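You operate a simulated robot arm through the tools that you are given. There is no shell and no other tool. Be economical: measure what you need, move in short steps, check, and stop when the job is done.

You run a simulated robot arm. Do the job below in one go: nothing can be reset, and whatever is moved stays where it is left.

Task
Take the box from the shelf under the folding table and put it on the folding table.

Only the result counts: the job must be done as asked and must still hold three seconds after the hand-in. Knocking over, shifting, dropping, spilling or breaking anything else fails it.

Robot
A 6-joint arm with a two-finger parallel gripper, fixed in place. Base frame: the origin is at the foot of the arm, x ahead of it, y to its left, z up. Readings come in m, rad, newtons and seconds.
Its first joint turns from -1.152 to 1.152 rad. Payload 2.9 kg.
The tool frame sits at the grasp point between the pads (the TCP): z along the fingers, y along the line on which they close. The tips reach 0.03 m beyond it. The gripper opens to 0.11 m. The fingers are 0.02 m wide and 0.01 m thick; the gripper's body (0.048 by 0.112 m) begins 0.055 m behind the TCP.
Orientation is told as [roll, pitch, yaw] about the base's x, y, z axes, in that order, counted from this pose: with the fingers straight down and closing along the base's y, the tool's x points along the base's -x, its y along +y and its z along -z.

Tools
- The arm moves only by the tool jog_arm. Its argument "rows" is a list that holds one entry, the list of rows, each a list of 7 numbers: the shift along the tool's x, y, z in m, then the turn, a rotation vector about the tool's x, y, z in degrees, then the gripper command, from -1 (fully open) to 1 (shut), values between in proportion. In form: [[[tx, ty, tz, wx, wy, wz, claw], ...]]. A call has 1 to 8 rows; each row is the pose to reach, as a shift and turn from the pose commanded when the call began, along the tool's axes at that moment. Rows are played at 5 a second. More than 0.05 m and 0.15 rad between two rows, or a gripper value outside its range, and nothing of the call is played. A pose out of reach is approached as far as the arm can. The call stops where the force on the tool passes 40 N (or 10 N more than at its start, if that is more) or the arm is blocked; 0.2 s more then pass. Each finger travels about 0.108 m/s and halts on what it meets, pressing with about 28 N; the grip force reading is that of the motor and also rises with nothing between the fingers. The clock runs only during rows and for 0.2 s after the last one: add rows that repeat a pose to give the fingers time. The reply holds the time, the measured pose of the TCP, the force on the tool along the base axes, the opening and the grip force, in the units named above and with some noise, and new pictures: "views" is both (left out), scene, wrist or none.
- Cameras (640 x 400 px; columns grow to the right, rows downward): "scene" is fixed at [0.0659, 0.4331, 1.3764]; the picture's right is [-0.83, -0.56, 0.00], its down [-0.36, 0.53, -0.76] and it looks along [0.43, -0.63, -0.64] (base axes); focal length 331 px, centre (320, 200). "wrist" rides on the gripper at [0.072, 0.017, -0.103] in the tool frame; the picture's right is [-0.23, 0.97, 0.00], its down [-0.76, -0.18, -0.62] and it looks along [-0.61, -0.14, 0.78] (tool axes); focal length 222 px, centre (320, 200). There is no depth. A picture from a camera that has moved, and an enlarged one, comes with that camera's place and axes in the base frame and with its lens.
- close_up(camera, box): a new picture of the part [left, top, right, bottom] of that camera's present view, enlarged. It takes no simulated time.
- sign_off(): hands the job in; it is judged then, once.

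Work in short steps. Places have to be worked out from the pictures, the camera data and where the tool is seen: move nearer, look again, correct. Check each grasp and each placing, and mend what went wrong. You have 90 turns and 170 pictures in all, those below and enlarged ones among them. Open the gripper and draw the arm clear of the work before you hand the job in, unless the task says otherwise; then end with one line.

The tools are called after ">>>" as a command line: name --argument value ..., lists and objects as JSON in quotes. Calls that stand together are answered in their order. jog_arm: Moves the arm, as the interface text tells. Its arguments: {"type":"object","properties":{"rows":{"type":"array","items":{"type":"array","items":{"type":"array","items":{"type":"number"}}}},"views":{"type":"string","enum":["both","scene","wrist","none"]}},"required":["rows"]} The other tools are called the same way: close_up (camera, box) takes an enlarged picture of a part of a camera's view; sign_off () hands the job in.

At the start:

```text
time: 0.0
eef_pos: [0.408, 0.0159, 1.0501]
ee_rot: [0.0, -0.002, 0.001]
contact_force: [0.0, 0.1, 0.3]
gripper_width: 0.1097
grip_force: 0.1
```

scene: 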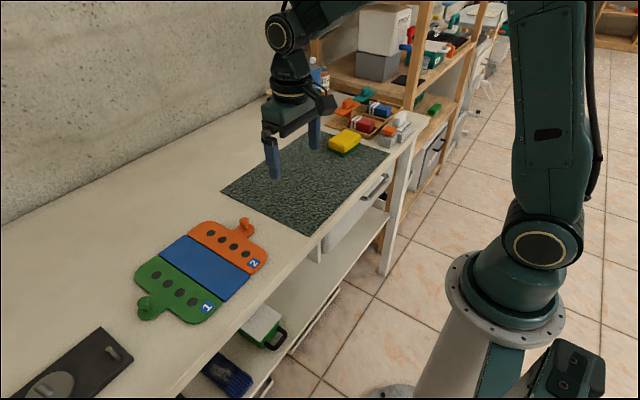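
wrist: 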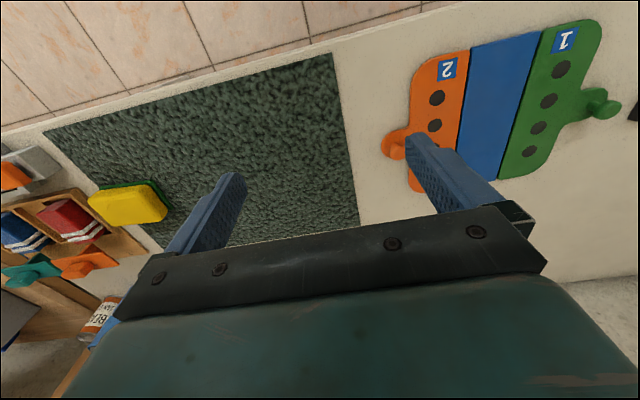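

I start by looking closely at what is on the shelf beneath the table.

>>> close_up --camera "scene" --box '[160, 260, 400, 400]'

>>> close_up --camera "scene" --box '[300, 0, 540, 150]'

>>> close_up --camera "scene" --box '[220, 90, 460, 240]'

```text
2.67 times, centred on (280, 330) of scene
camera zoom: at [0.0659, 0.4331, 1.3764], right [-0.83, -0.56, 0.0], down [-0.36, 0.53, -0.76], along [0.43, -0.63, -0.64], focal length 883 px, centre (427, -147)
```

zoom: 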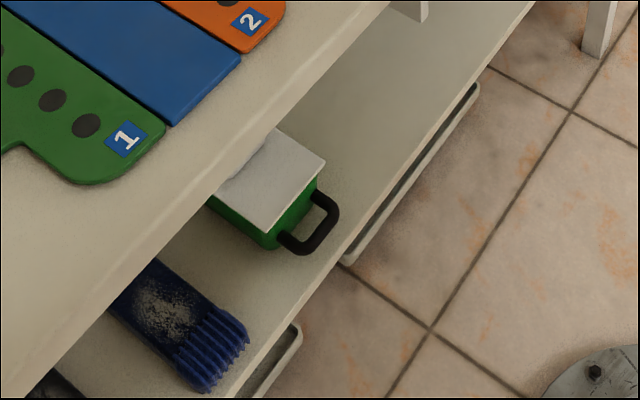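

```text
2.67 times, centred on (420, 75) of scene
camera zoom: at [0.0659, 0.4331, 1.3764], right [-0.83, -0.56, 0.0], down [-0.36, 0.53, -0.76], along [0.43, -0.63, -0.64], focal length 883 px, centre (53, 533)
```

zoom: 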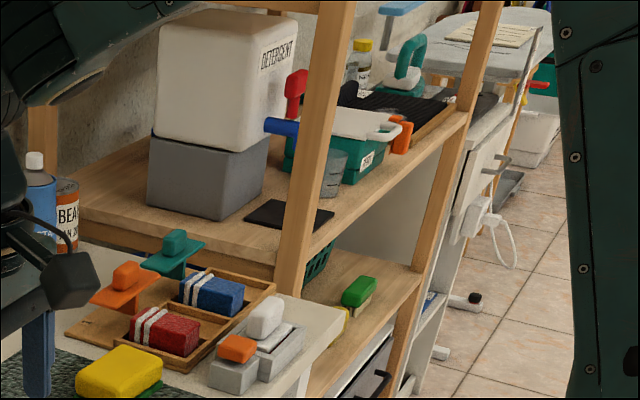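

```text
2.67 times, centred on (340, 165) of scene
camera zoom: at [0.0659, 0.4331, 1.3764], right [-0.83, -0.56, 0.0], down [-0.36, 0.53, -0.76], along [0.43, -0.63, -0.64], focal length 883 px, centre (267, 293)
```

zoom: 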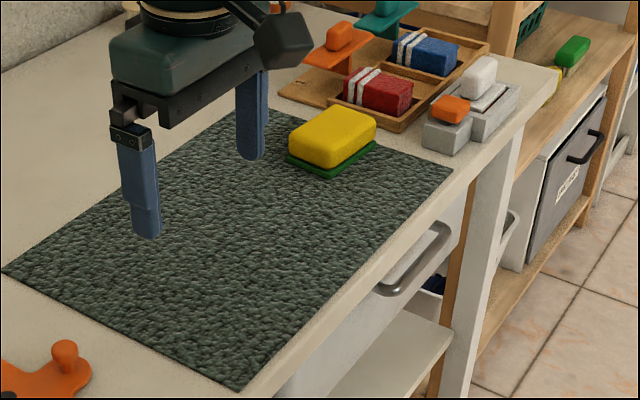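

The target is the green box with a white lid and black handle on the lower shelf. It sits near x≈0.44, y≈0.13, and the table top is at z≈0.87 with its front edge at x≈0.345. I'll pull back clear of the table, shift left, and pitch the hand to look under it.

>>> jog_arm --rows '[[[0.025, 0.012, 0, 0, -5, 0, -1], [0.05, 0.024, 0, 0, -10, 0, -1], [0.075, 0.036, 0, 0, -15, 0, -1], [0.1, 0.048, 0, 0, -20, 0, -1], [0.125, 0.06, 0, 0, -25, 0, -1], [0.15, 0.072, 0, 0, -30, 0, -1], [0.175, 0.084, 0, 0, -35, 0, -1], [0.2, 0.096, 0, 0, -40, 0, -1]]]'

```text
time: 1.8
eef_pos: [0.2413, 0.1409, 1.091]
ee_rot: [0.001, -0.697, -0.003]
contact_force: [0.1, -0.2, 0.1]
gripper_width: 0.11
grip_force: 0.0
out of reach, approached as far as the arm can: row 6, 7, 8
camera wrist: at [0.119, 0.159, 1.1221], right [0.18, 0.97, 0.15], down [0.18, -0.18, 0.97], along [0.97, -0.14, -0.21], focal length 222 px, centre (320, 200)
```

scene: 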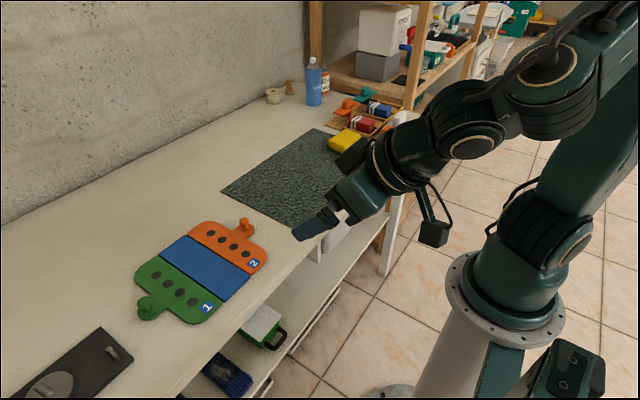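
wrist: 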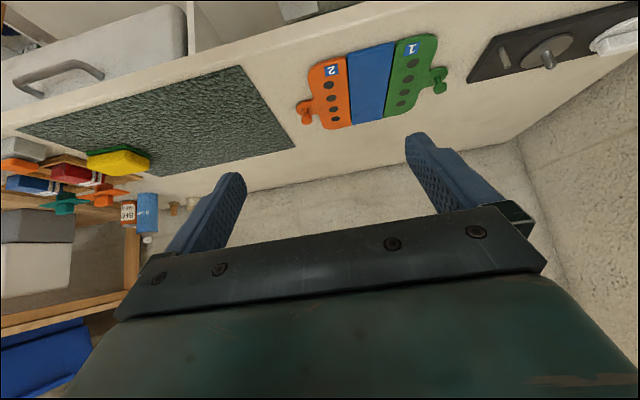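

The hand is at x=0.24, clear of the table's front edge. I lower it straight down in front of the table to look under it.

>>> jog_arm --rows '[[[0.024, 0, 0.029, 0, 0, 0, -1], [0.048, 0, 0.0575, 0, 0, 0, -1], [0.072, 0, 0.086, 0, 0, 0, -1], [0.096, 0, 0.115, 0, 0, 0, -1], [0.12, 0, 0.144, 0, 0, 0, -1], [0.145, 0, 0.172, 0, 0, 0, -1], [0.169, 0, 0.201, 0, 0, 0, -1], [0.193, 0, 0.23, 0, 0, 0, -1]]]'

```text
time: 3.6
eef_pos: [0.2665, 0.1719, 0.7689]
ee_rot: [-0.001, -0.699, 0.0]
contact_force: [0.0, -0.7, 0.1]
gripper_width: 0.11
grip_force: 0.2
out of reach, approached as far as the arm can: row 1, 2, 3, 4, 5, 6, 7, 8
camera wrist: at [0.1445, 0.1887, 0.8012], right [0.17, 0.97, 0.15], down [0.18, -0.18, 0.97], along [0.97, -0.14, -0.21], focal length 222 px, centre (320, 200)
```

scene: 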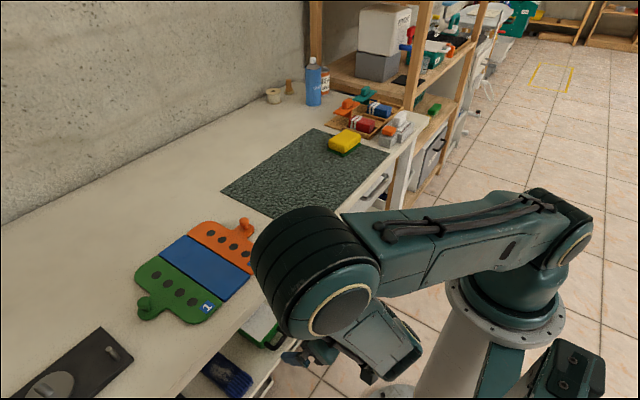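
wrist: 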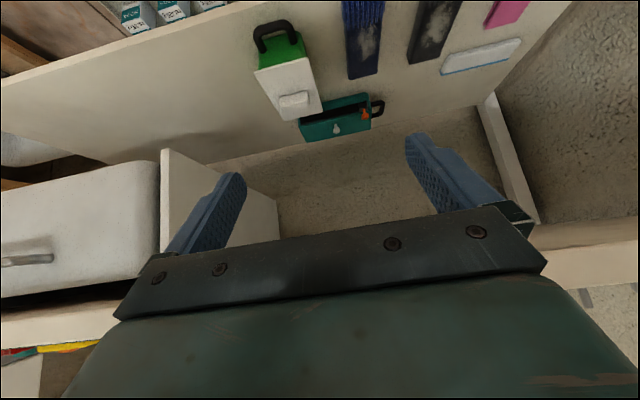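

I can now see under the table. There are several items, including a teal box further back, so I zoom in on them.

>>> close_up --camera "wrist" --box '[220, 0, 420, 150]'

>>> close_up --camera "wrist" --box '[380, 0, 580, 120]'

>>> close_up --camera "scene" --box '[200, 180, 460, 400]'

```text
2.67 times, centred on (320, 75) of wrist
camera zoom: at [0.1445, 0.1887, 0.8012], right [0.17, 0.97, 0.15], down [0.18, -0.18, 0.97], along [0.97, -0.14, -0.21], focal length 592 px, centre (320, 533)
```

zoom: 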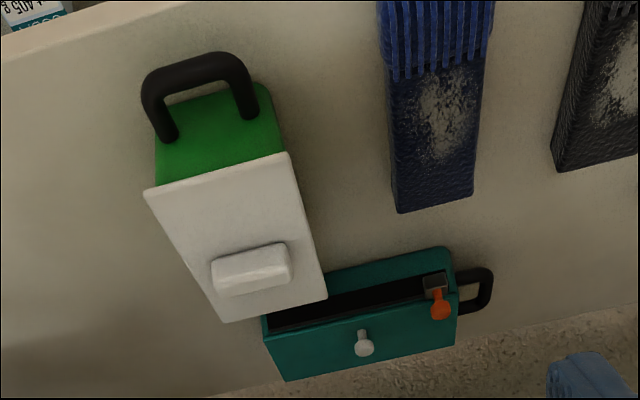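

```text
3.20 times, centred on (480, 60) of wrist
camera zoom: at [0.1445, 0.1887, 0.8012], right [0.17, 0.97, 0.15], down [0.18, -0.18, 0.97], along [0.97, -0.14, -0.21], focal length 711 px, centre (-192, 648)
```

zoom: 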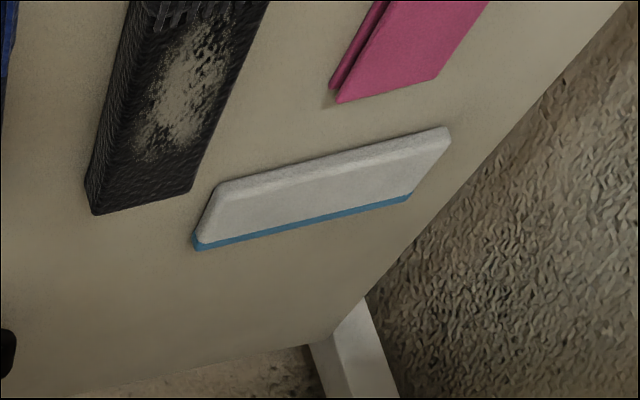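

```text
1.82 times, centred on (330, 290) of scene
camera zoom: at [0.0659, 0.4331, 1.3764], right [-0.83, -0.56, 0.0], down [-0.36, 0.53, -0.76], along [0.43, -0.63, -0.64], focal length 602 px, centre (302, 36)
```

zoom: 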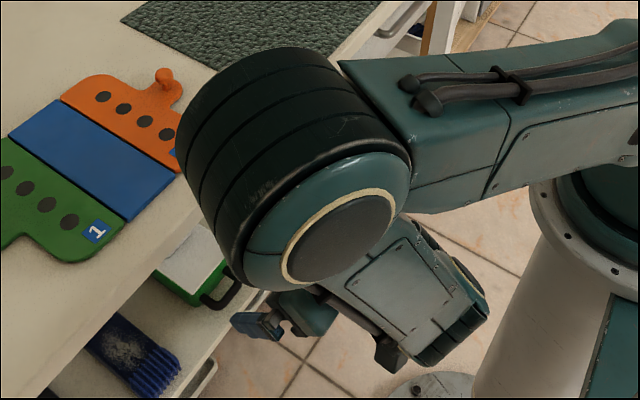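

The green lidded box measures about x 0.454–0.612, y 0.066–0.162, with its top at z≈0.493 and its handle at about (0.43, 0.11, 0.445). I keep descending in front of the shelf and watch the elbow relative to the table edge.

>>> jog_arm --rows '[[[0.016, -0.007, 0.019, 0, 0, 0, -1], [0.032, -0.014, 0.038, 0, 0, 0, -1], [0.048, -0.021, 0.057, 0, 0, 0, -1], [0.064, -0.028, 0.077, 0, 0, 0, -1], [0.08, -0.035, 0.096, 0, 0, 0, -1], [0.096, -0.042, 0.115, 0, 0, 0, -1], [0.112, -0.049, 0.134, 0, 0, 0, -1], [0.129, -0.056, 0.153, 0, 0, 0, -1]]]'

```text
time: 5.4
eef_pos: [0.2658, 0.1159, 0.5679]
ee_rot: [-0.002, -0.698, -0.001]
contact_force: [-0.5, 0.4, 0.8]
gripper_width: 0.1099
grip_force: 0.2
camera wrist: at [0.1441, 0.1332, 0.6002], right [0.17, 0.97, 0.15], down [0.18, -0.18, 0.97], along [0.97, -0.14, -0.21], focal length 222 px, centre (320, 200)
```

scene: 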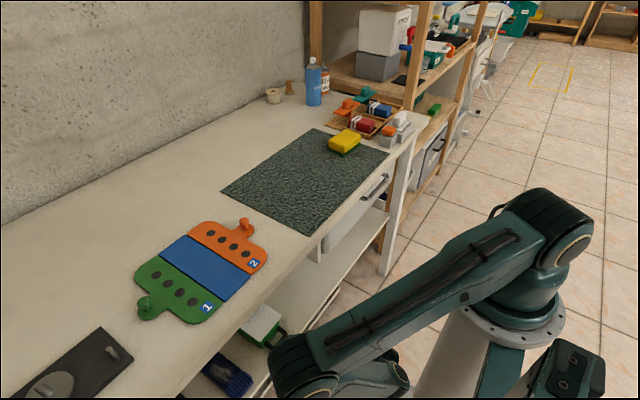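
wrist: 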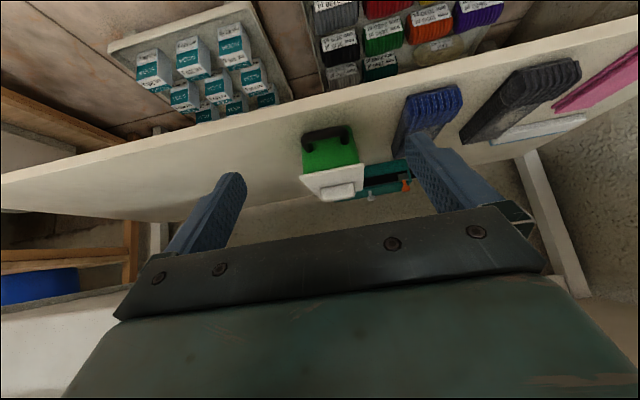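

The elbow has dropped below table height, so there is room to reach in under the table. I take a closer look at the box from here.

>>> close_up --camera "wrist" --box '[260, 90, 440, 220]'

>>> close_up --camera "scene" --box '[200, 280, 440, 400]'

```text
3.08 times, centred on (350, 155) of wrist
camera zoom: at [0.1441, 0.1332, 0.6002], right [0.17, 0.97, 0.15], down [0.18, -0.18, 0.97], along [0.97, -0.14, -0.21], focal length 684 px, centre (228, 338)
```

zoom: 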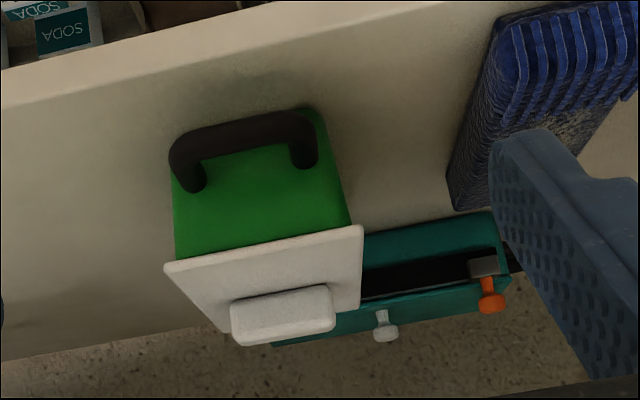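

```text
2.67 times, centred on (320, 340) of scene
camera zoom: at [0.0659, 0.4331, 1.3764], right [-0.83, -0.56, 0.0], down [-0.36, 0.53, -0.76], along [0.43, -0.63, -0.64], focal length 883 px, centre (320, -173)
```

zoom: 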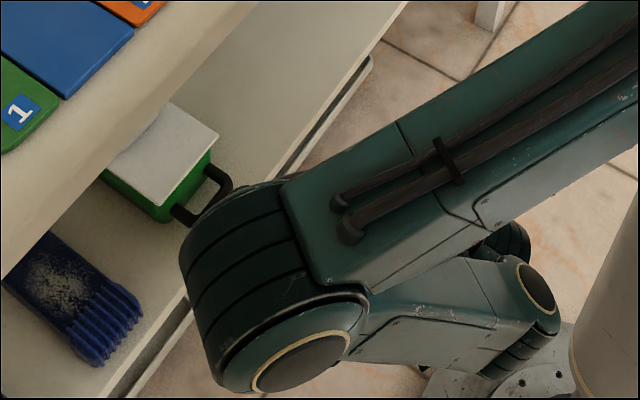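

The body is about 0.08 wide (y 0.071–0.151) with a slightly overhanging lid, so I'll grip the body sides below the lid. I'll use a hand 20° below horizontal that straddles the handle. First I move to a pre-grasp pose at about (0.367, 0.111, 0.493).

>>> jog_arm --rows '[[[-0.005, -0.001, 0.02, 0, -5, 0, -1], [-0.01, -0.002, 0.041, 0, -10, 0, -1], [-0.015, -0.003, 0.061, 0, -15, 0, -1], [-0.019, -0.004, 0.082, 0, -20, 0, -1], [-0.024, -0.005, 0.102, 0, -25, 0, -1], [-0.029, -0.005, 0.122, 0, -30, 0, -1]]]'

```text
time: 6.8
eef_pos: [0.3909, 0.1321, 0.5408]
ee_rot: [-0.01, -1.21, 0.004]
contact_force: [0.4, -0.1, 0.2]
gripper_width: 0.1101
grip_force: 0.0
out of reach, approached as far as the arm can: row 4, 5, 6
camera wrist: at [0.2676, 0.1495, 0.51], right [0.09, 0.97, 0.21], down [-0.32, -0.17, 0.93], along [0.94, -0.15, 0.29], focal length 222 px, centre (320, 200)
```

scene: 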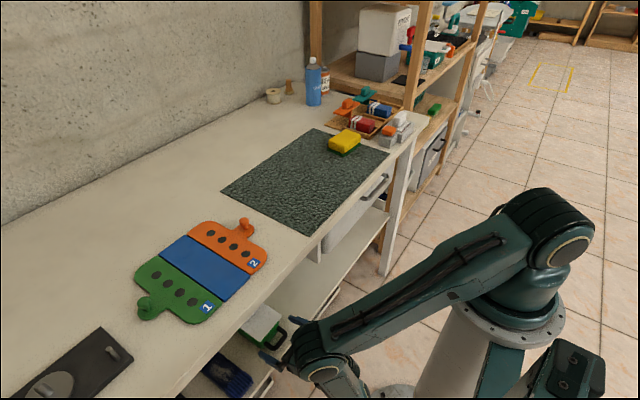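
wrist: 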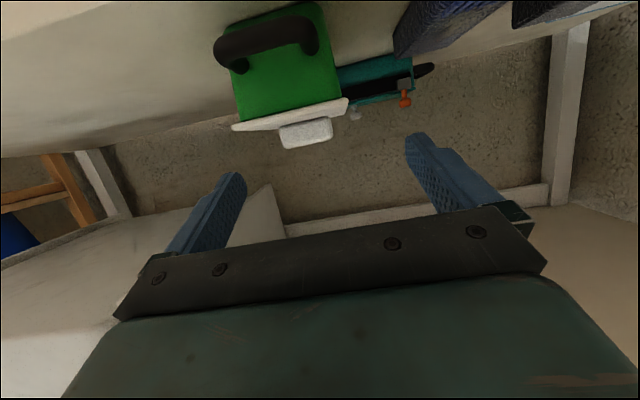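

The reachable limit left me at (0.391, 0.132, 0.541). I move to (0.40, 0.111, 0.481), straddling the handle, and check alignment.

>>> jog_arm --rows '[[[0.0, -0.015, 0.0, 0, 0, 0, -1], [0.0, -0.021, 0.0, 0, 0, 0, -1], [0.018, -0.021, 0.01, 0, 0, 0, -1], [0.036, -0.021, 0.02, 0, 0, 0, -1], [0.053, -0.021, 0.03, 0, 0, 0, -1]]]'

```text
time: 8.0
eef_pos: [0.4198, 0.124, 0.5346]
ee_rot: [-0.005, -1.218, 0.003]
contact_force: [-0.5, -0.5, 0.9]
gripper_width: 0.1101
grip_force: 0.1
out of reach, approached as far as the arm can: row 1, 2, 3, 4, 5
camera wrist: at [0.2964, 0.1401, 0.5023], right [0.08, 0.97, 0.21], down [-0.32, -0.18, 0.93], along [0.94, -0.14, 0.3], focal length 222 px, centre (320, 200)
```

scene: 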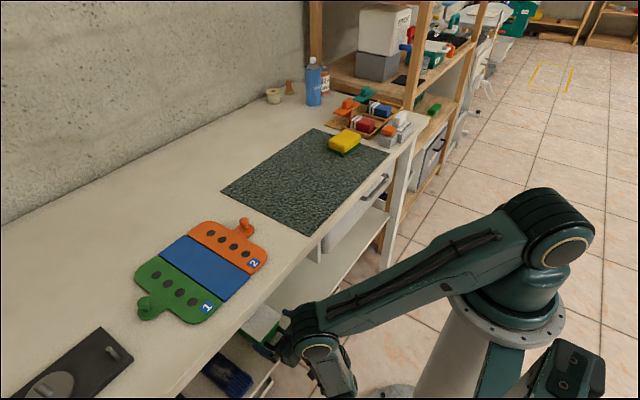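
wrist: 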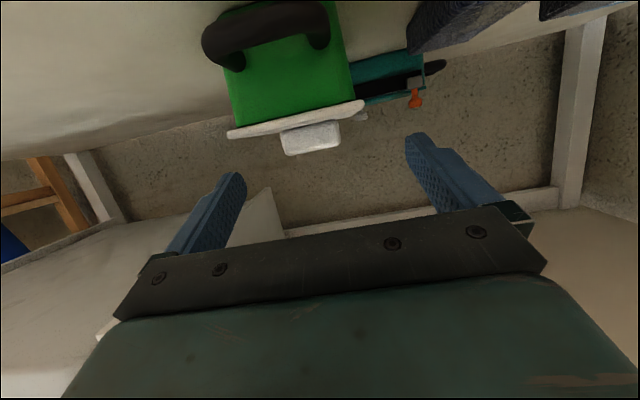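

At this height the arm can't hold such a flat hand (probably a wrist limit). A 34° downward pitch still keeps the fingers under the lid, so I rotate to that and drop to (0.41, 0.111, 0.50).

>>> jog_arm --rows '[[[0.0, -0.005, 0.0, 0, 5, 0, -1], [0.01, -0.009, 0.001, 0, 10, 0, -1], [0.02, -0.013, 0.002, 0, 14, 0, -1], [0.036, -0.013, 0.003, 0, 14, 0, -1]]]'

```text
time: 9.0
eef_pos: [0.4103, 0.1107, 0.5004]
ee_rot: [-0.001, -0.977, 0.001]
contact_force: [0.3, 0.0, -0.3]
gripper_width: 0.1103
grip_force: 0.1
camera wrist: at [0.284, 0.1281, 0.4976], right [0.13, 0.97, 0.19], down [-0.09, -0.18, 0.98], along [0.99, -0.14, 0.07], focal length 222 px, centre (320, 200)
```

scene: 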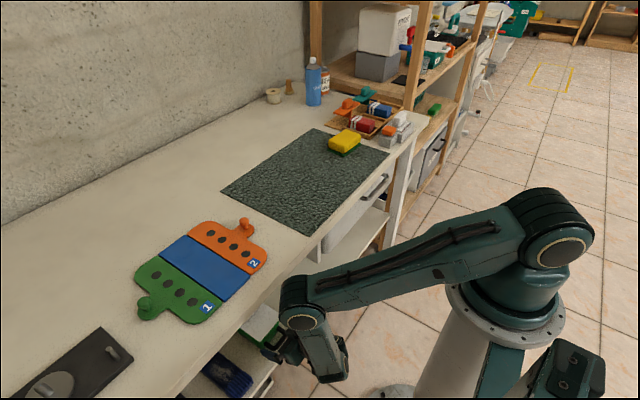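
wrist: 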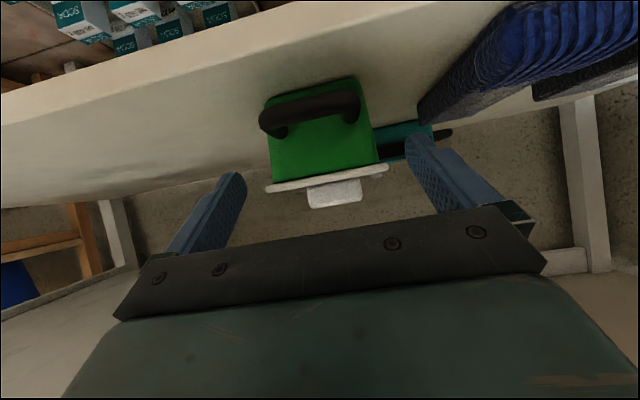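

The hand is at (0.410, 0.111, 0.500) and the box body is centred at y≈0.110, so alignment is good. I advance 0.082 m straight along the tool axis.

>>> jog_arm --rows '[[[0, -0.001, 0.02, 0, 0, 0, -1], [0, -0.001, 0.04, 0, 0, 0, -1], [0, -0.001, 0.06, 0, 0, 0, -1], [0, -0.001, 0.072, 0, 0, 0, -1], [0, -0.001, 0.08, 0, 0, 0, -1]]]'

```text
time: 10.2
eef_pos: [0.4779, 0.1104, 0.4561]
ee_rot: [-0.002, -0.978, 0.002]
contact_force: [-0.3, -0.5, -0.7]
gripper_width: 0.1101
grip_force: 0.2
camera wrist: at [0.3513, 0.127, 0.4528], right [0.13, 0.97, 0.19], down [-0.09, -0.18, 0.98], along [0.99, -0.14, 0.07], focal length 222 px, centre (320, 200)
```

scene: 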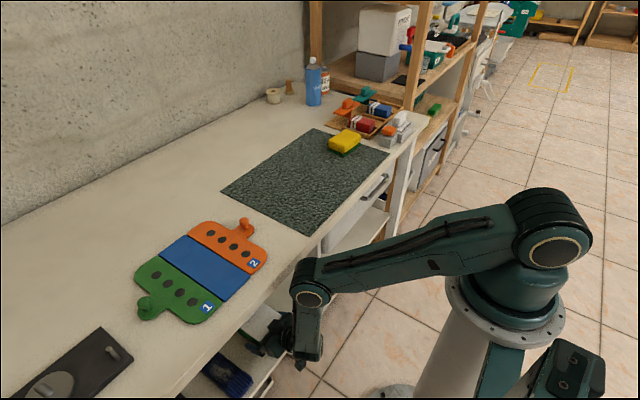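
wrist: 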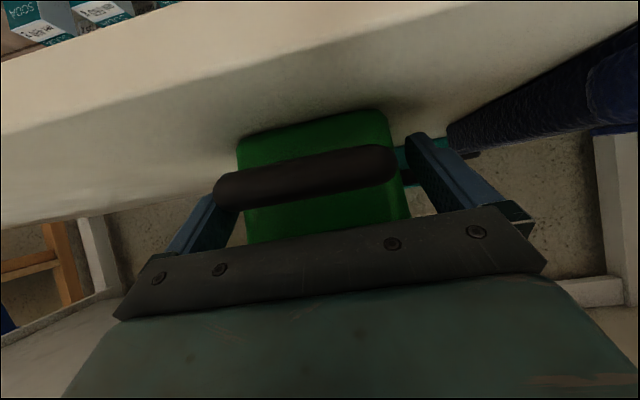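

The fingers now straddle the body below the lid with no contact force. I close the gripper.

>>> jog_arm --rows '[[[0, 0, 0, 0, 0, 0, -0.5], [0, 0, 0, 0, 0, 0, 0], [0, 0, 0, 0, 0, 0, 0.5], [0, 0, 0, 0, 0, 0, 1], [0, 0, 0, 0, 0, 0, 1]]]'

>>> close_up --camera "wrist" --box '[140, 80, 540, 280]'

```text
time: 11.4
eef_pos: [0.4777, 0.1102, 0.4555]
ee_rot: [0.0, -0.977, 0.001]
contact_force: [0.0, -0.5, 0.2]
gripper_width: 0.0882
grip_force: 27.6
camera wrist: at [0.351, 0.1269, 0.4529], right [0.13, 0.97, 0.19], down [-0.09, -0.18, 0.98], along [0.99, -0.14, 0.07], focal length 222 px, centre (320, 200)
```

scene: 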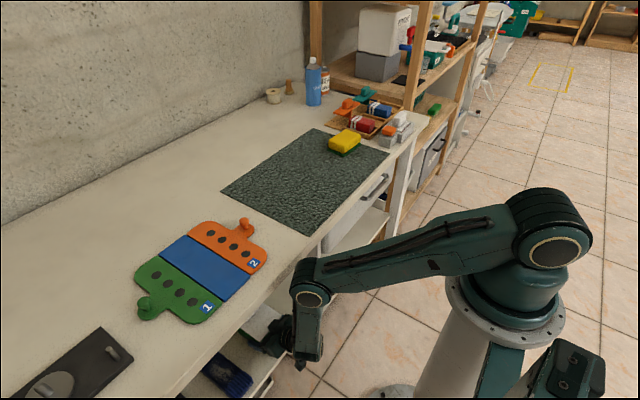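
wrist: 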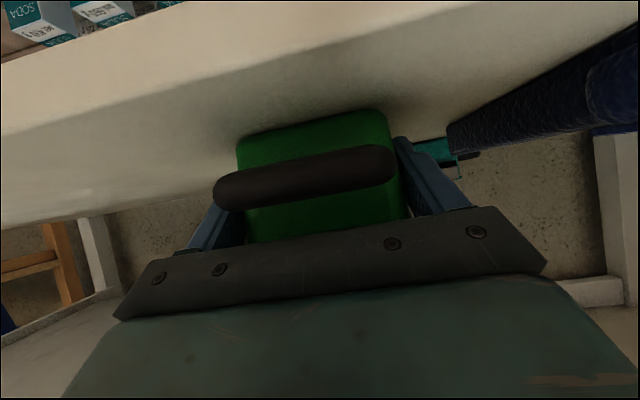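

```text
1.60 times, centred on (340, 180) of wrist
camera zoom: at [0.351, 0.1269, 0.4529], right [0.13, 0.97, 0.19], down [-0.09, -0.18, 0.98], along [0.99, -0.14, 0.07], focal length 355 px, centre (288, 232)
```

zoom: 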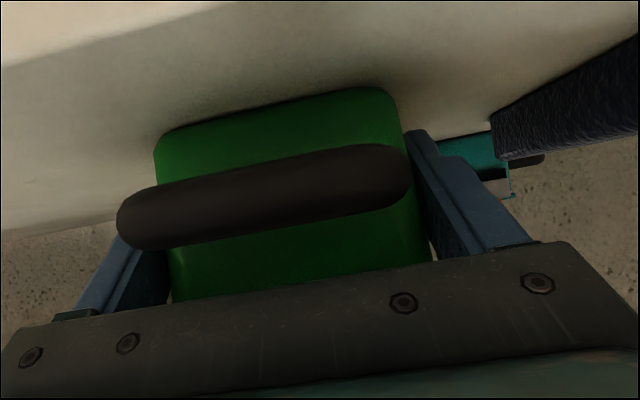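

The box is gripped at 0.088 m wide. I lift gently by 0.03 m and check weight and tilt.

>>> jog_arm --rows '[[[-0.004, 0, -0.0028, 0, 0, 0, 1], [-0.0083, 0, -0.0056, 0, 0, 0, 1], [-0.0166, 0, -0.0112, 0, 0, 0, 1], [-0.0249, 0, -0.0168, 0, 0, 0, 1], [-0.0249, 0, -0.0168, 0, 0, 0, 1]]]'

```text
time: 12.6
eef_pos: [0.4767, 0.1103, 0.4846]
ee_rot: [0.0, -0.978, 0.002]
contact_force: [-0.3, 0.6, -2.3]
gripper_width: 0.088
grip_force: 27.6
camera wrist: at [0.3508, 0.128, 0.483], right [0.13, 0.97, 0.19], down [-0.09, -0.18, 0.98], along [0.99, -0.14, 0.07], focal length 222 px, centre (320, 200)
```

scene: 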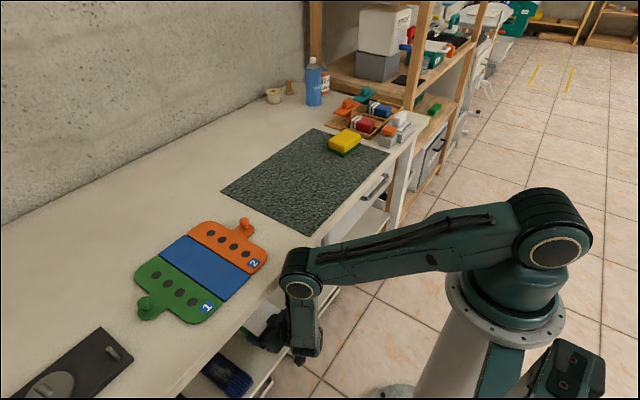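
wrist: 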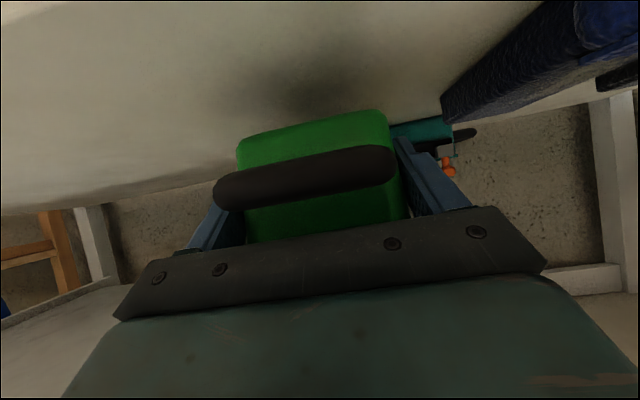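

The box is up, weighs about 2–3 N and has not tilted. I check how close the elbow is to the table edge before retracting.

>>> close_up --camera "scene" --box '[220, 220, 380, 400]'

```text
2.22 times, centred on (300, 310) of scene
camera zoom: at [0.0659, 0.4331, 1.3764], right [-0.83, -0.56, 0.0], down [-0.36, 0.53, -0.76], along [0.43, -0.63, -0.64], focal length 736 px, centre (364, -44)
```

zoom: 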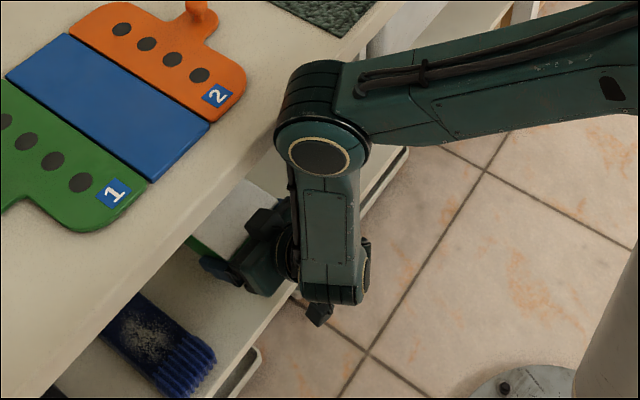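

The elbow is close to the table edge in that view, so I retract rather than lift further. I pull back 0.075 m with a 0.03 m rise, which lets the elbow fold back.

>>> jog_arm --rows '[[[0.004, 0, -0.02, 0, 0, 0, 1], [0.0085, 0, -0.04, 0, 0, 0, 1], [0.013, 0, -0.06, 0, 0, 0, 1], [0.017, 0, -0.079, 0, 0, 0, 1]]]'

```text
time: 13.6
eef_pos: [0.4031, 0.1119, 0.516]
ee_rot: [0.001, -0.978, 0.001]
contact_force: [0.7, -0.1, -1.4]
gripper_width: 0.0881
grip_force: 28.0
camera wrist: at [0.2763, 0.1289, 0.5129], right [0.13, 0.97, 0.19], down [-0.09, -0.18, 0.98], along [0.99, -0.14, 0.07], focal length 222 px, centre (320, 200)
```

scene: 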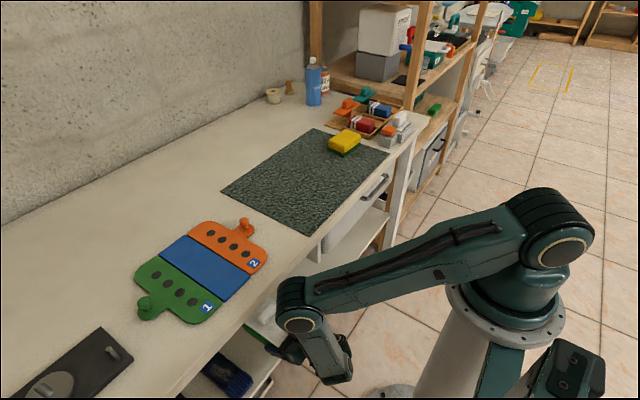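
wrist: 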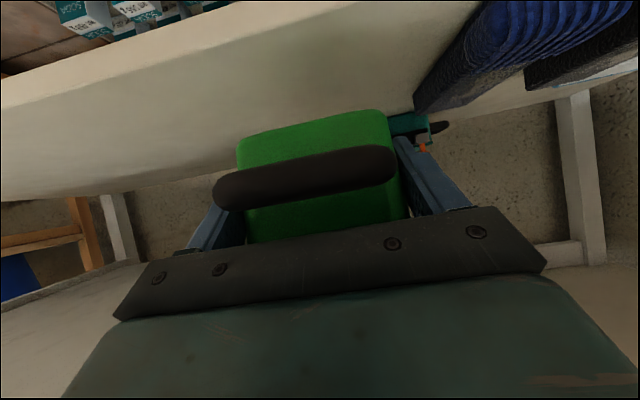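

I need clearance over the brush before swinging left, where the box can clear the table front. I back off another 0.03 m and rise 0.045 m, which keeps the elbow below the table.

>>> jog_arm --rows '[[[0.0056, 0, -0.0083, 0, 0, 0, 1], [0.0112, 0, -0.0166, 0, 0, 0, 1], [0.003, 0, -0.03, 0, 0, 0, 1], [-0.01, 0, -0.042, 0, 0, 0, 1], [-0.0205, 0, -0.05, 0, 0, 0, 1]]]'

>>> close_up --camera "scene" --box '[180, 220, 380, 400]'

```text
time: 14.8
eef_pos: [0.3744, 0.1103, 0.5598]
ee_rot: [0.0, -0.976, 0.001]
contact_force: [0.7, -0.8, -2.4]
gripper_width: 0.0881
grip_force: 27.6
camera wrist: at [0.2468, 0.1277, 0.5574], right [0.13, 0.97, 0.19], down [-0.09, -0.18, 0.98], along [0.99, -0.14, 0.07], focal length 222 px, centre (320, 200)
```

scene: 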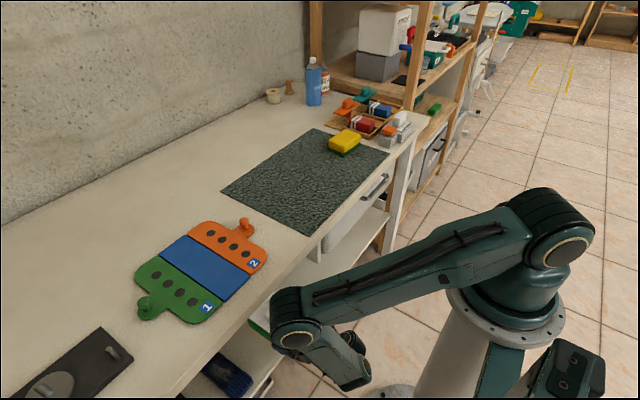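
wrist: 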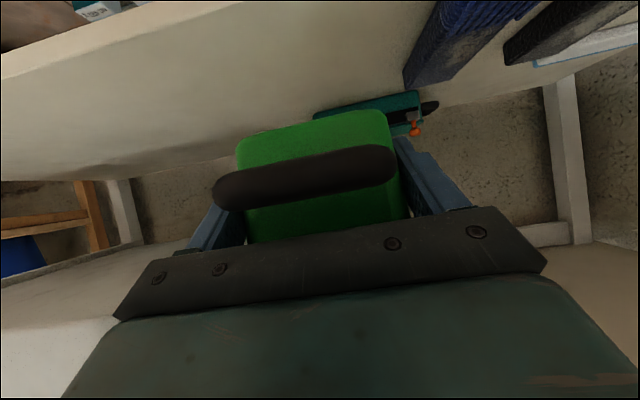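

```text
2.22 times, centred on (280, 310) of scene
camera zoom: at [0.0659, 0.4331, 1.3764], right [-0.83, -0.56, 0.0], down [-0.36, 0.53, -0.76], along [0.43, -0.63, -0.64], focal length 736 px, centre (409, -44)
```

zoom: 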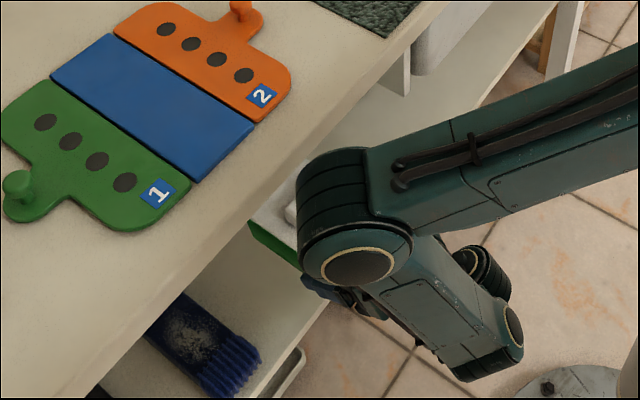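

The box bottom is at about z=0.524, clear of the shelf items. I swing the whole arm left about the base axis, the first 24°.

>>> jog_arm --rows '[[[0.0076, 0.0385, -0.0113, -4.97, 0, -3.35, 1], [0.0174, 0.0754, -0.0258, -9.95, 0, -6.71, 1], [0.0293, 0.1103, -0.0434, -14.92, 0, -10.06, 1], [0.0432, 0.1427, -0.064, -19.9, 0, -13.42, 1]]]'

```text
time: 15.8
eef_pos: [0.3072, 0.2499, 0.5618]
ee_rot: [0.0, -0.975, 0.422]
contact_force: [-0.4, 0.6, -1.8]
gripper_width: 0.0884
grip_force: 27.6
out of reach, approached as far as the arm can: row 4
camera wrist: at [0.1841, 0.2145, 0.5581], right [-0.28, 0.94, 0.19], down [-0.01, -0.2, 0.98], along [0.96, 0.27, 0.06], focal length 222 px, centre (320, 200)
```

scene: 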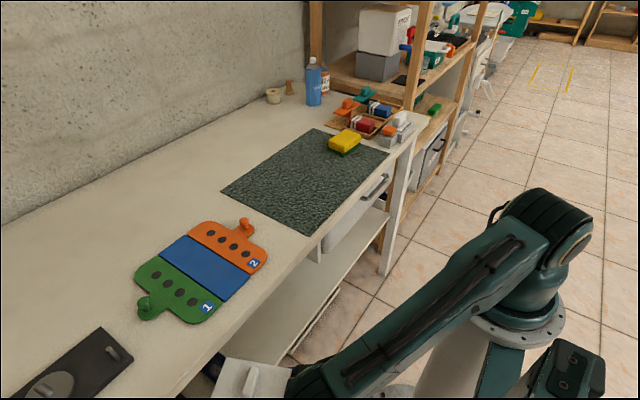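
wrist: 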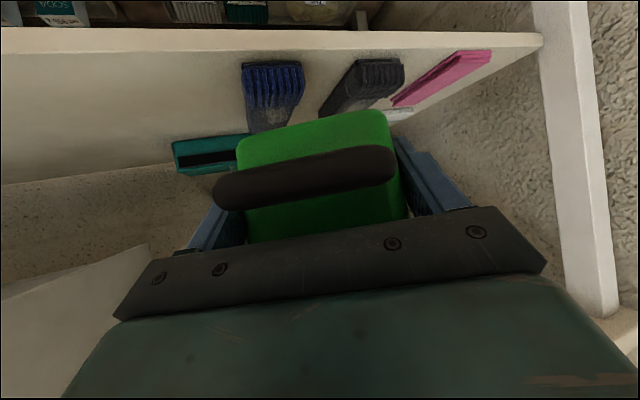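

The box passed over the brush safely; the table's front-left post is around (0.40, 0.65). I continue another 24° left with a slightly larger radius.

>>> jog_arm --rows '[[[-0.0004, 0.0437, 0.0006, -4.97, 0, -3.37, 1], [0.0093, 0.0832, -0.0137, -9.94, 0, -6.73, 1], [0.0215, 0.1203, -0.0317, -14.9, 0, -10.1, 1], [0.0356, 0.1547, -0.0525, -19.9, 0, -13.46, 1]]]'

```text
time: 16.8
eef_pos: [0.263, 0.2994, 0.5681]
ee_rot: [0.003, -0.974, 0.842]
contact_force: [-0.6, 0.1, -2.9]
gripper_width: 0.088
grip_force: 28.4
out of reach, approached as far as the arm can: row 1, 2, 3, 4
camera wrist: at [0.1664, 0.2166, 0.5666], right [-0.64, 0.74, 0.19], down [0.08, -0.18, 0.98], along [0.76, 0.64, 0.06], focal length 222 px, centre (320, 200)
```

scene: 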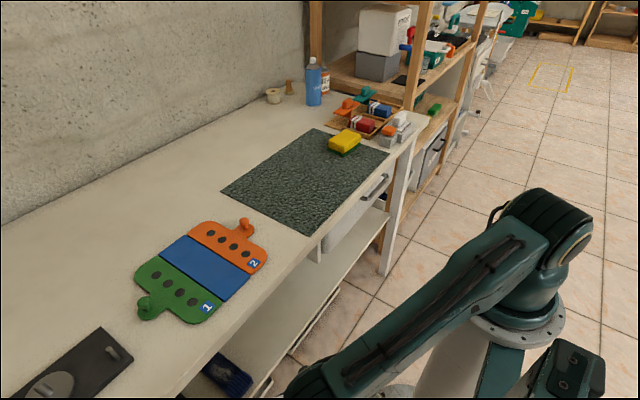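
wrist: 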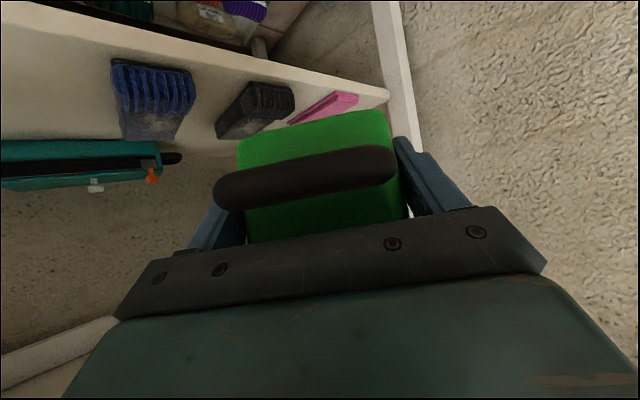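

The base joint has hit its limit, so I instead yaw the hand at the wrist by 40° more. The box will then lie along +y and clear the table's front edge at x≈0.345.

>>> jog_arm --rows '[[[0.0015, 0.003, -0.002, -6.62, 0, -4.49, 1], [0.003, 0.006, -0.0044, -13.25, 0, -8.98, 1], [0.0045, 0.009, -0.0066, -19.87, 0, -13.46, 1], [0.006, 0.012, -0.009, -26.5, 0, -17.95, 1], [0.0075, 0.0149, -0.011, -33.1, 0, -22.4, 1]]]'

```text
time: 18.0
eef_pos: [0.1654, 0.2924, 0.5922]
ee_rot: [-0.02, -0.977, 1.542]
contact_force: [-0.3, 0.4, -2.4]
gripper_width: 0.0881
grip_force: 27.7
out of reach, approached as far as the arm can: row 1, 2, 3, 4, 5
camera wrist: at [0.143, 0.1669, 0.5901], right [-0.97, 0.17, 0.18], down [0.16, -0.1, 0.98], along [0.19, 0.98, 0.07], focal length 222 px, centre (320, 200)
```

scene: 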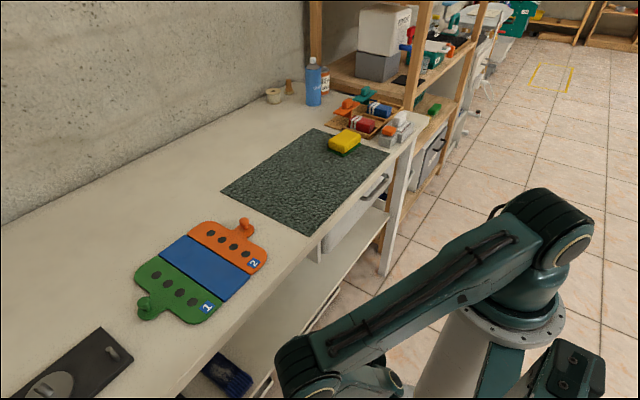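
wrist: 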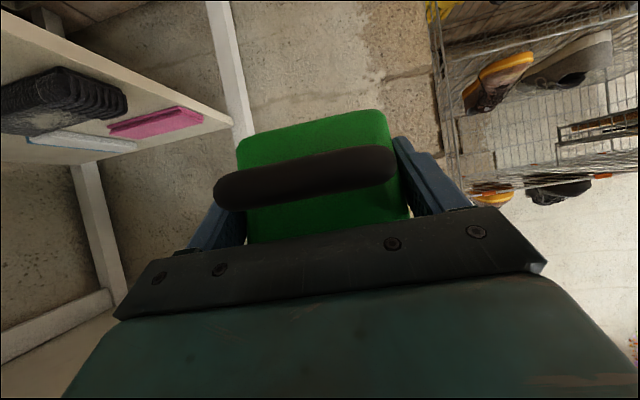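

The box now points along +y at x≈0.12–0.21, well clear of the table front. I raise it straight up in stages.

>>> jog_arm --rows '[[[-0.029, 0, -0.0196, 0, 0, 0, 1], [-0.058, 0, -0.0393, 0, 0, 0, 1], [-0.087, 0, -0.059, 0, 0, 0, 1], [-0.116, 0, -0.0785, 0, 0, 0, 1]]]'

```text
time: 19.0
eef_pos: [0.1612, 0.3023, 0.7317]
ee_rot: [-0.008, -0.974, 1.537]
contact_force: [-0.1, -0.2, -2.3]
gripper_width: 0.0881
grip_force: 27.9
out of reach, approached as far as the arm can: row 1, 2, 3, 4
camera wrist: at [0.139, 0.1769, 0.7292], right [-0.97, 0.17, 0.18], down [0.17, -0.09, 0.98], along [0.18, 0.98, 0.06], focal length 222 px, centre (320, 200)
```

scene: 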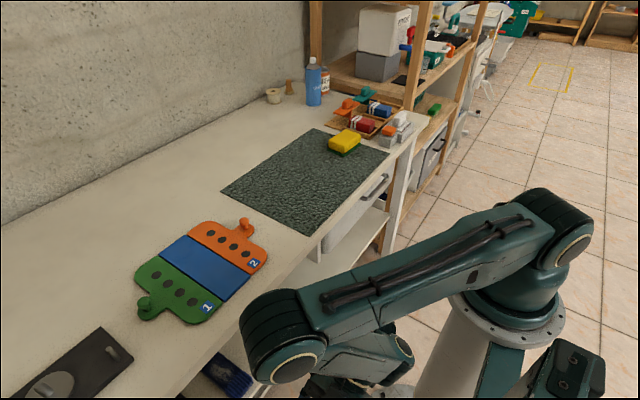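
wrist: 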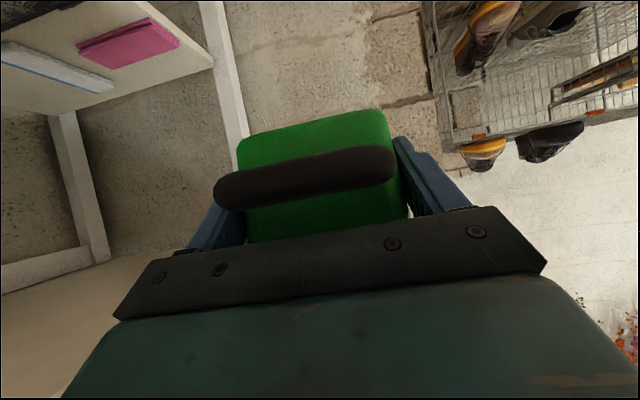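

The elbow may be near the table's underside edge, so before rising further I shift the hand away from the table and further left. That turns the base joint left and pulls the elbow clear.

>>> jog_arm --rows '[[[-0.011, 0.0107, 0.0163, 0, 0, 0, 1], [-0.022, 0.0214, 0.0325, 0, 0, 0, 1], [-0.033, 0.032, 0.049, 0, 0, 0, 1], [-0.044, 0.0428, 0.065, 0, 0, 0, 1]]]'

>>> close_up --camera "scene" --box '[200, 220, 400, 400]'

```text
time: 20.0
eef_pos: [0.1621, 0.3434, 0.7331]
ee_rot: [0.001, -0.976, 1.538]
contact_force: [0.6, 0.1, -2.0]
gripper_width: 0.088
grip_force: 27.7
out of reach, approached as far as the arm can: row 2, 3, 4
camera wrist: at [0.1393, 0.2182, 0.7299], right [-0.97, 0.16, 0.19], down [0.17, -0.1, 0.98], along [0.17, 0.98, 0.06], focal length 222 px, centre (320, 200)
```

scene: 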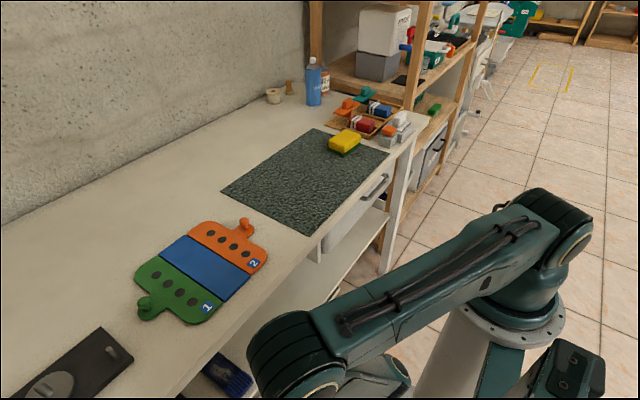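
wrist: 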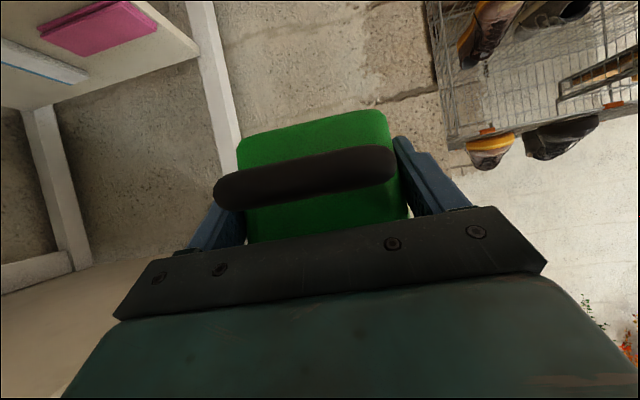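

```text
2.22 times, centred on (300, 310) of scene
camera zoom: at [0.0659, 0.4331, 1.3764], right [-0.83, -0.56, 0.0], down [-0.36, 0.53, -0.76], along [0.43, -0.63, -0.64], focal length 736 px, centre (364, -44)
```

zoom: 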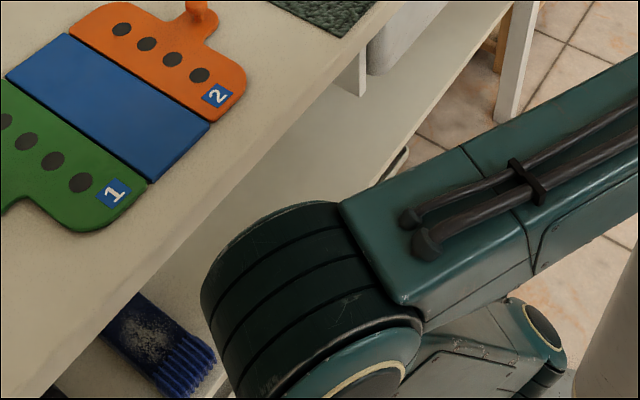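

The wrist path now matches the one I descended by without contact. I continue rising in small steps, biased away from the table.

>>> jog_arm --rows '[[[-0.019, 0.005, -0.007, 0, 0, 0, 1], [-0.0385, 0.01, -0.0145, 0, 0, 0, 1], [-0.058, 0.0155, -0.022, 0, 0, 0, 1], [-0.077, 0.0207, -0.029, 0, 0, 0, 1]]]'

```text
time: 21.0
eef_pos: [0.1586, 0.3379, 0.8033]
ee_rot: [-0.002, -0.977, 1.538]
contact_force: [0.3, 0.6, -2.6]
gripper_width: 0.088
grip_force: 27.8
out of reach, approached as far as the arm can: row 1, 2, 3, 4
camera wrist: at [0.1366, 0.2125, 0.8005], right [-0.97, 0.16, 0.19], down [0.17, -0.1, 0.98], along [0.18, 0.98, 0.07], focal length 222 px, centre (320, 200)
```

scene: 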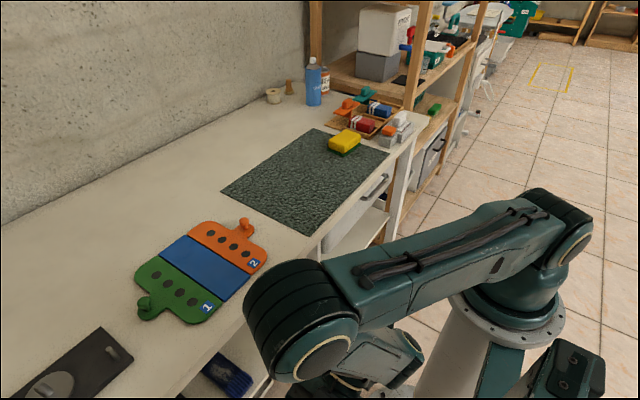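
wrist: 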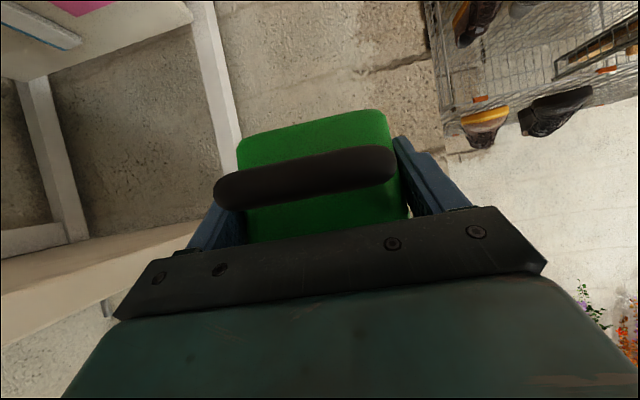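

No contact so far. I keep rising another 0.12 m.

>>> jog_arm --rows '[[[-0.023, 0.002, -0.0085, 0, 0, 0, 1], [-0.046, 0.004, -0.017, 0, 0, 0, 1], [-0.07, 0.007, -0.0255, 0, 0, 0, 1], [-0.093, 0.009, -0.034, 0, 0, 0, 1], [-0.116, 0.011, -0.0425, 0, 0, 0, 1]]]'

```text
time: 22.2
eef_pos: [0.1568, 0.3376, 0.8141]
ee_rot: [-0.004, -0.981, 1.537]
contact_force: [0.2, 0.5, -2.8]
gripper_width: 0.0881
grip_force: 27.4
out of reach, approached as far as the arm can: row 1, 2, 3, 4, 5
camera wrist: at [0.136, 0.2113, 0.8109], right [-0.97, 0.16, 0.19], down [0.17, -0.1, 0.98], along [0.18, 0.98, 0.07], focal length 222 px, centre (320, 200)
```

scene: 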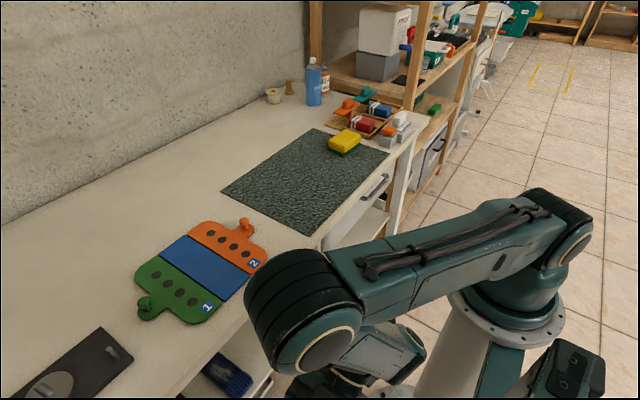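
wrist: 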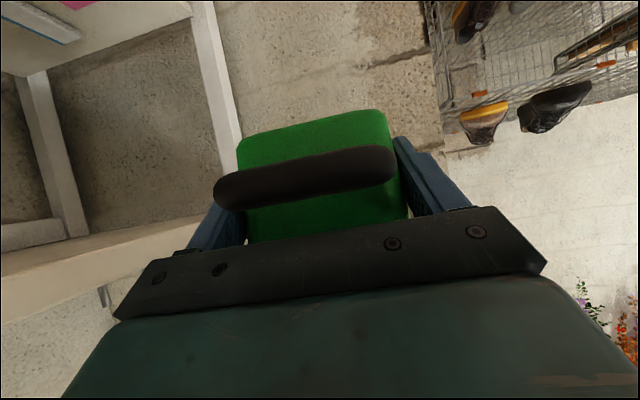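

The arm is folded to its limit here, so I move the box outward in +y first and then up.

>>> jog_arm --rows '[[[-0.014, 0, 0.021, 0, 0, 0, 1], [-0.028, 0, 0.041, 0, 0, 0, 1], [-0.048, 0, 0.027, 0, 0, 0, 1], [-0.069, 0, 0.013, 0, 0, 0, 1], [-0.09, 0, 0, 0, 0, 0, 1], [-0.111, 0.002, -0.0147, 0, 0, 0, 1]]]'

```text
time: 23.6
eef_pos: [0.1574, 0.337, 0.8141]
ee_rot: [-0.003, -0.98, 1.539]
contact_force: [-0.7, 0.1, -1.7]
gripper_width: 0.088
grip_force: 28.2
out of reach, approached as far as the arm can: row 1, 2, 3, 4, 5, 6
camera wrist: at [0.136, 0.2114, 0.8111], right [-0.97, 0.16, 0.19], down [0.17, -0.1, 0.98], along [0.18, 0.98, 0.07], focal length 222 px, centre (320, 200)
```

scene: 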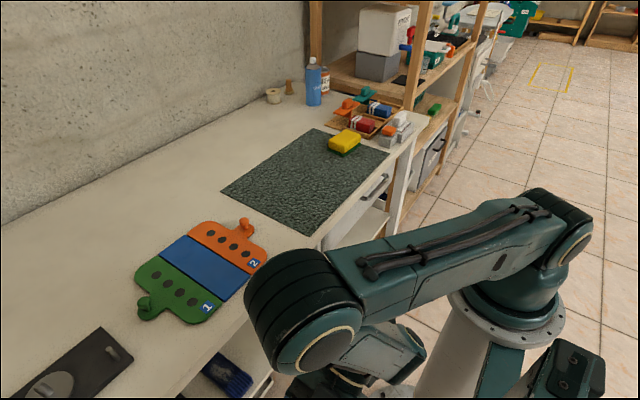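
wrist: 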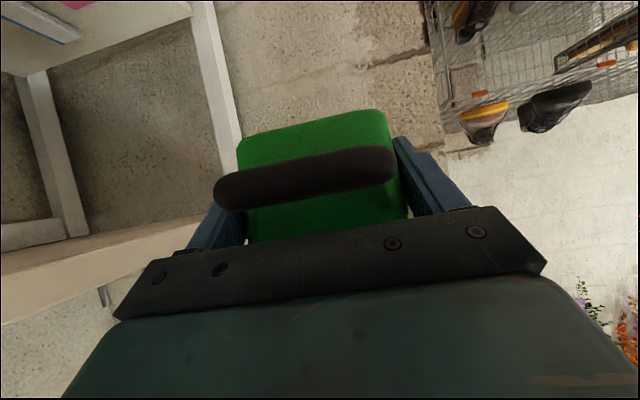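

The pose did not change, so a joint limit is binding. I look at where the elbow sits relative to the table before choosing how to relieve it.

>>> close_up --camera "scene" --box '[200, 200, 460, 400]'

```text
2.00 times, centred on (330, 300) of scene
camera zoom: at [0.0659, 0.4331, 1.3764], right [-0.83, -0.56, 0.0], down [-0.36, 0.53, -0.76], along [0.43, -0.63, -0.64], focal length 662 px, centre (300, 0)
```

zoom: 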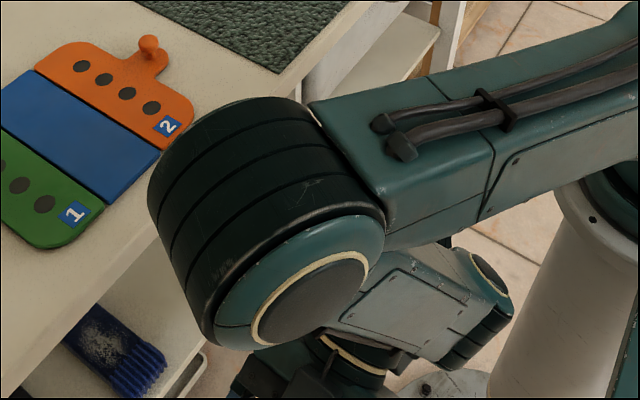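

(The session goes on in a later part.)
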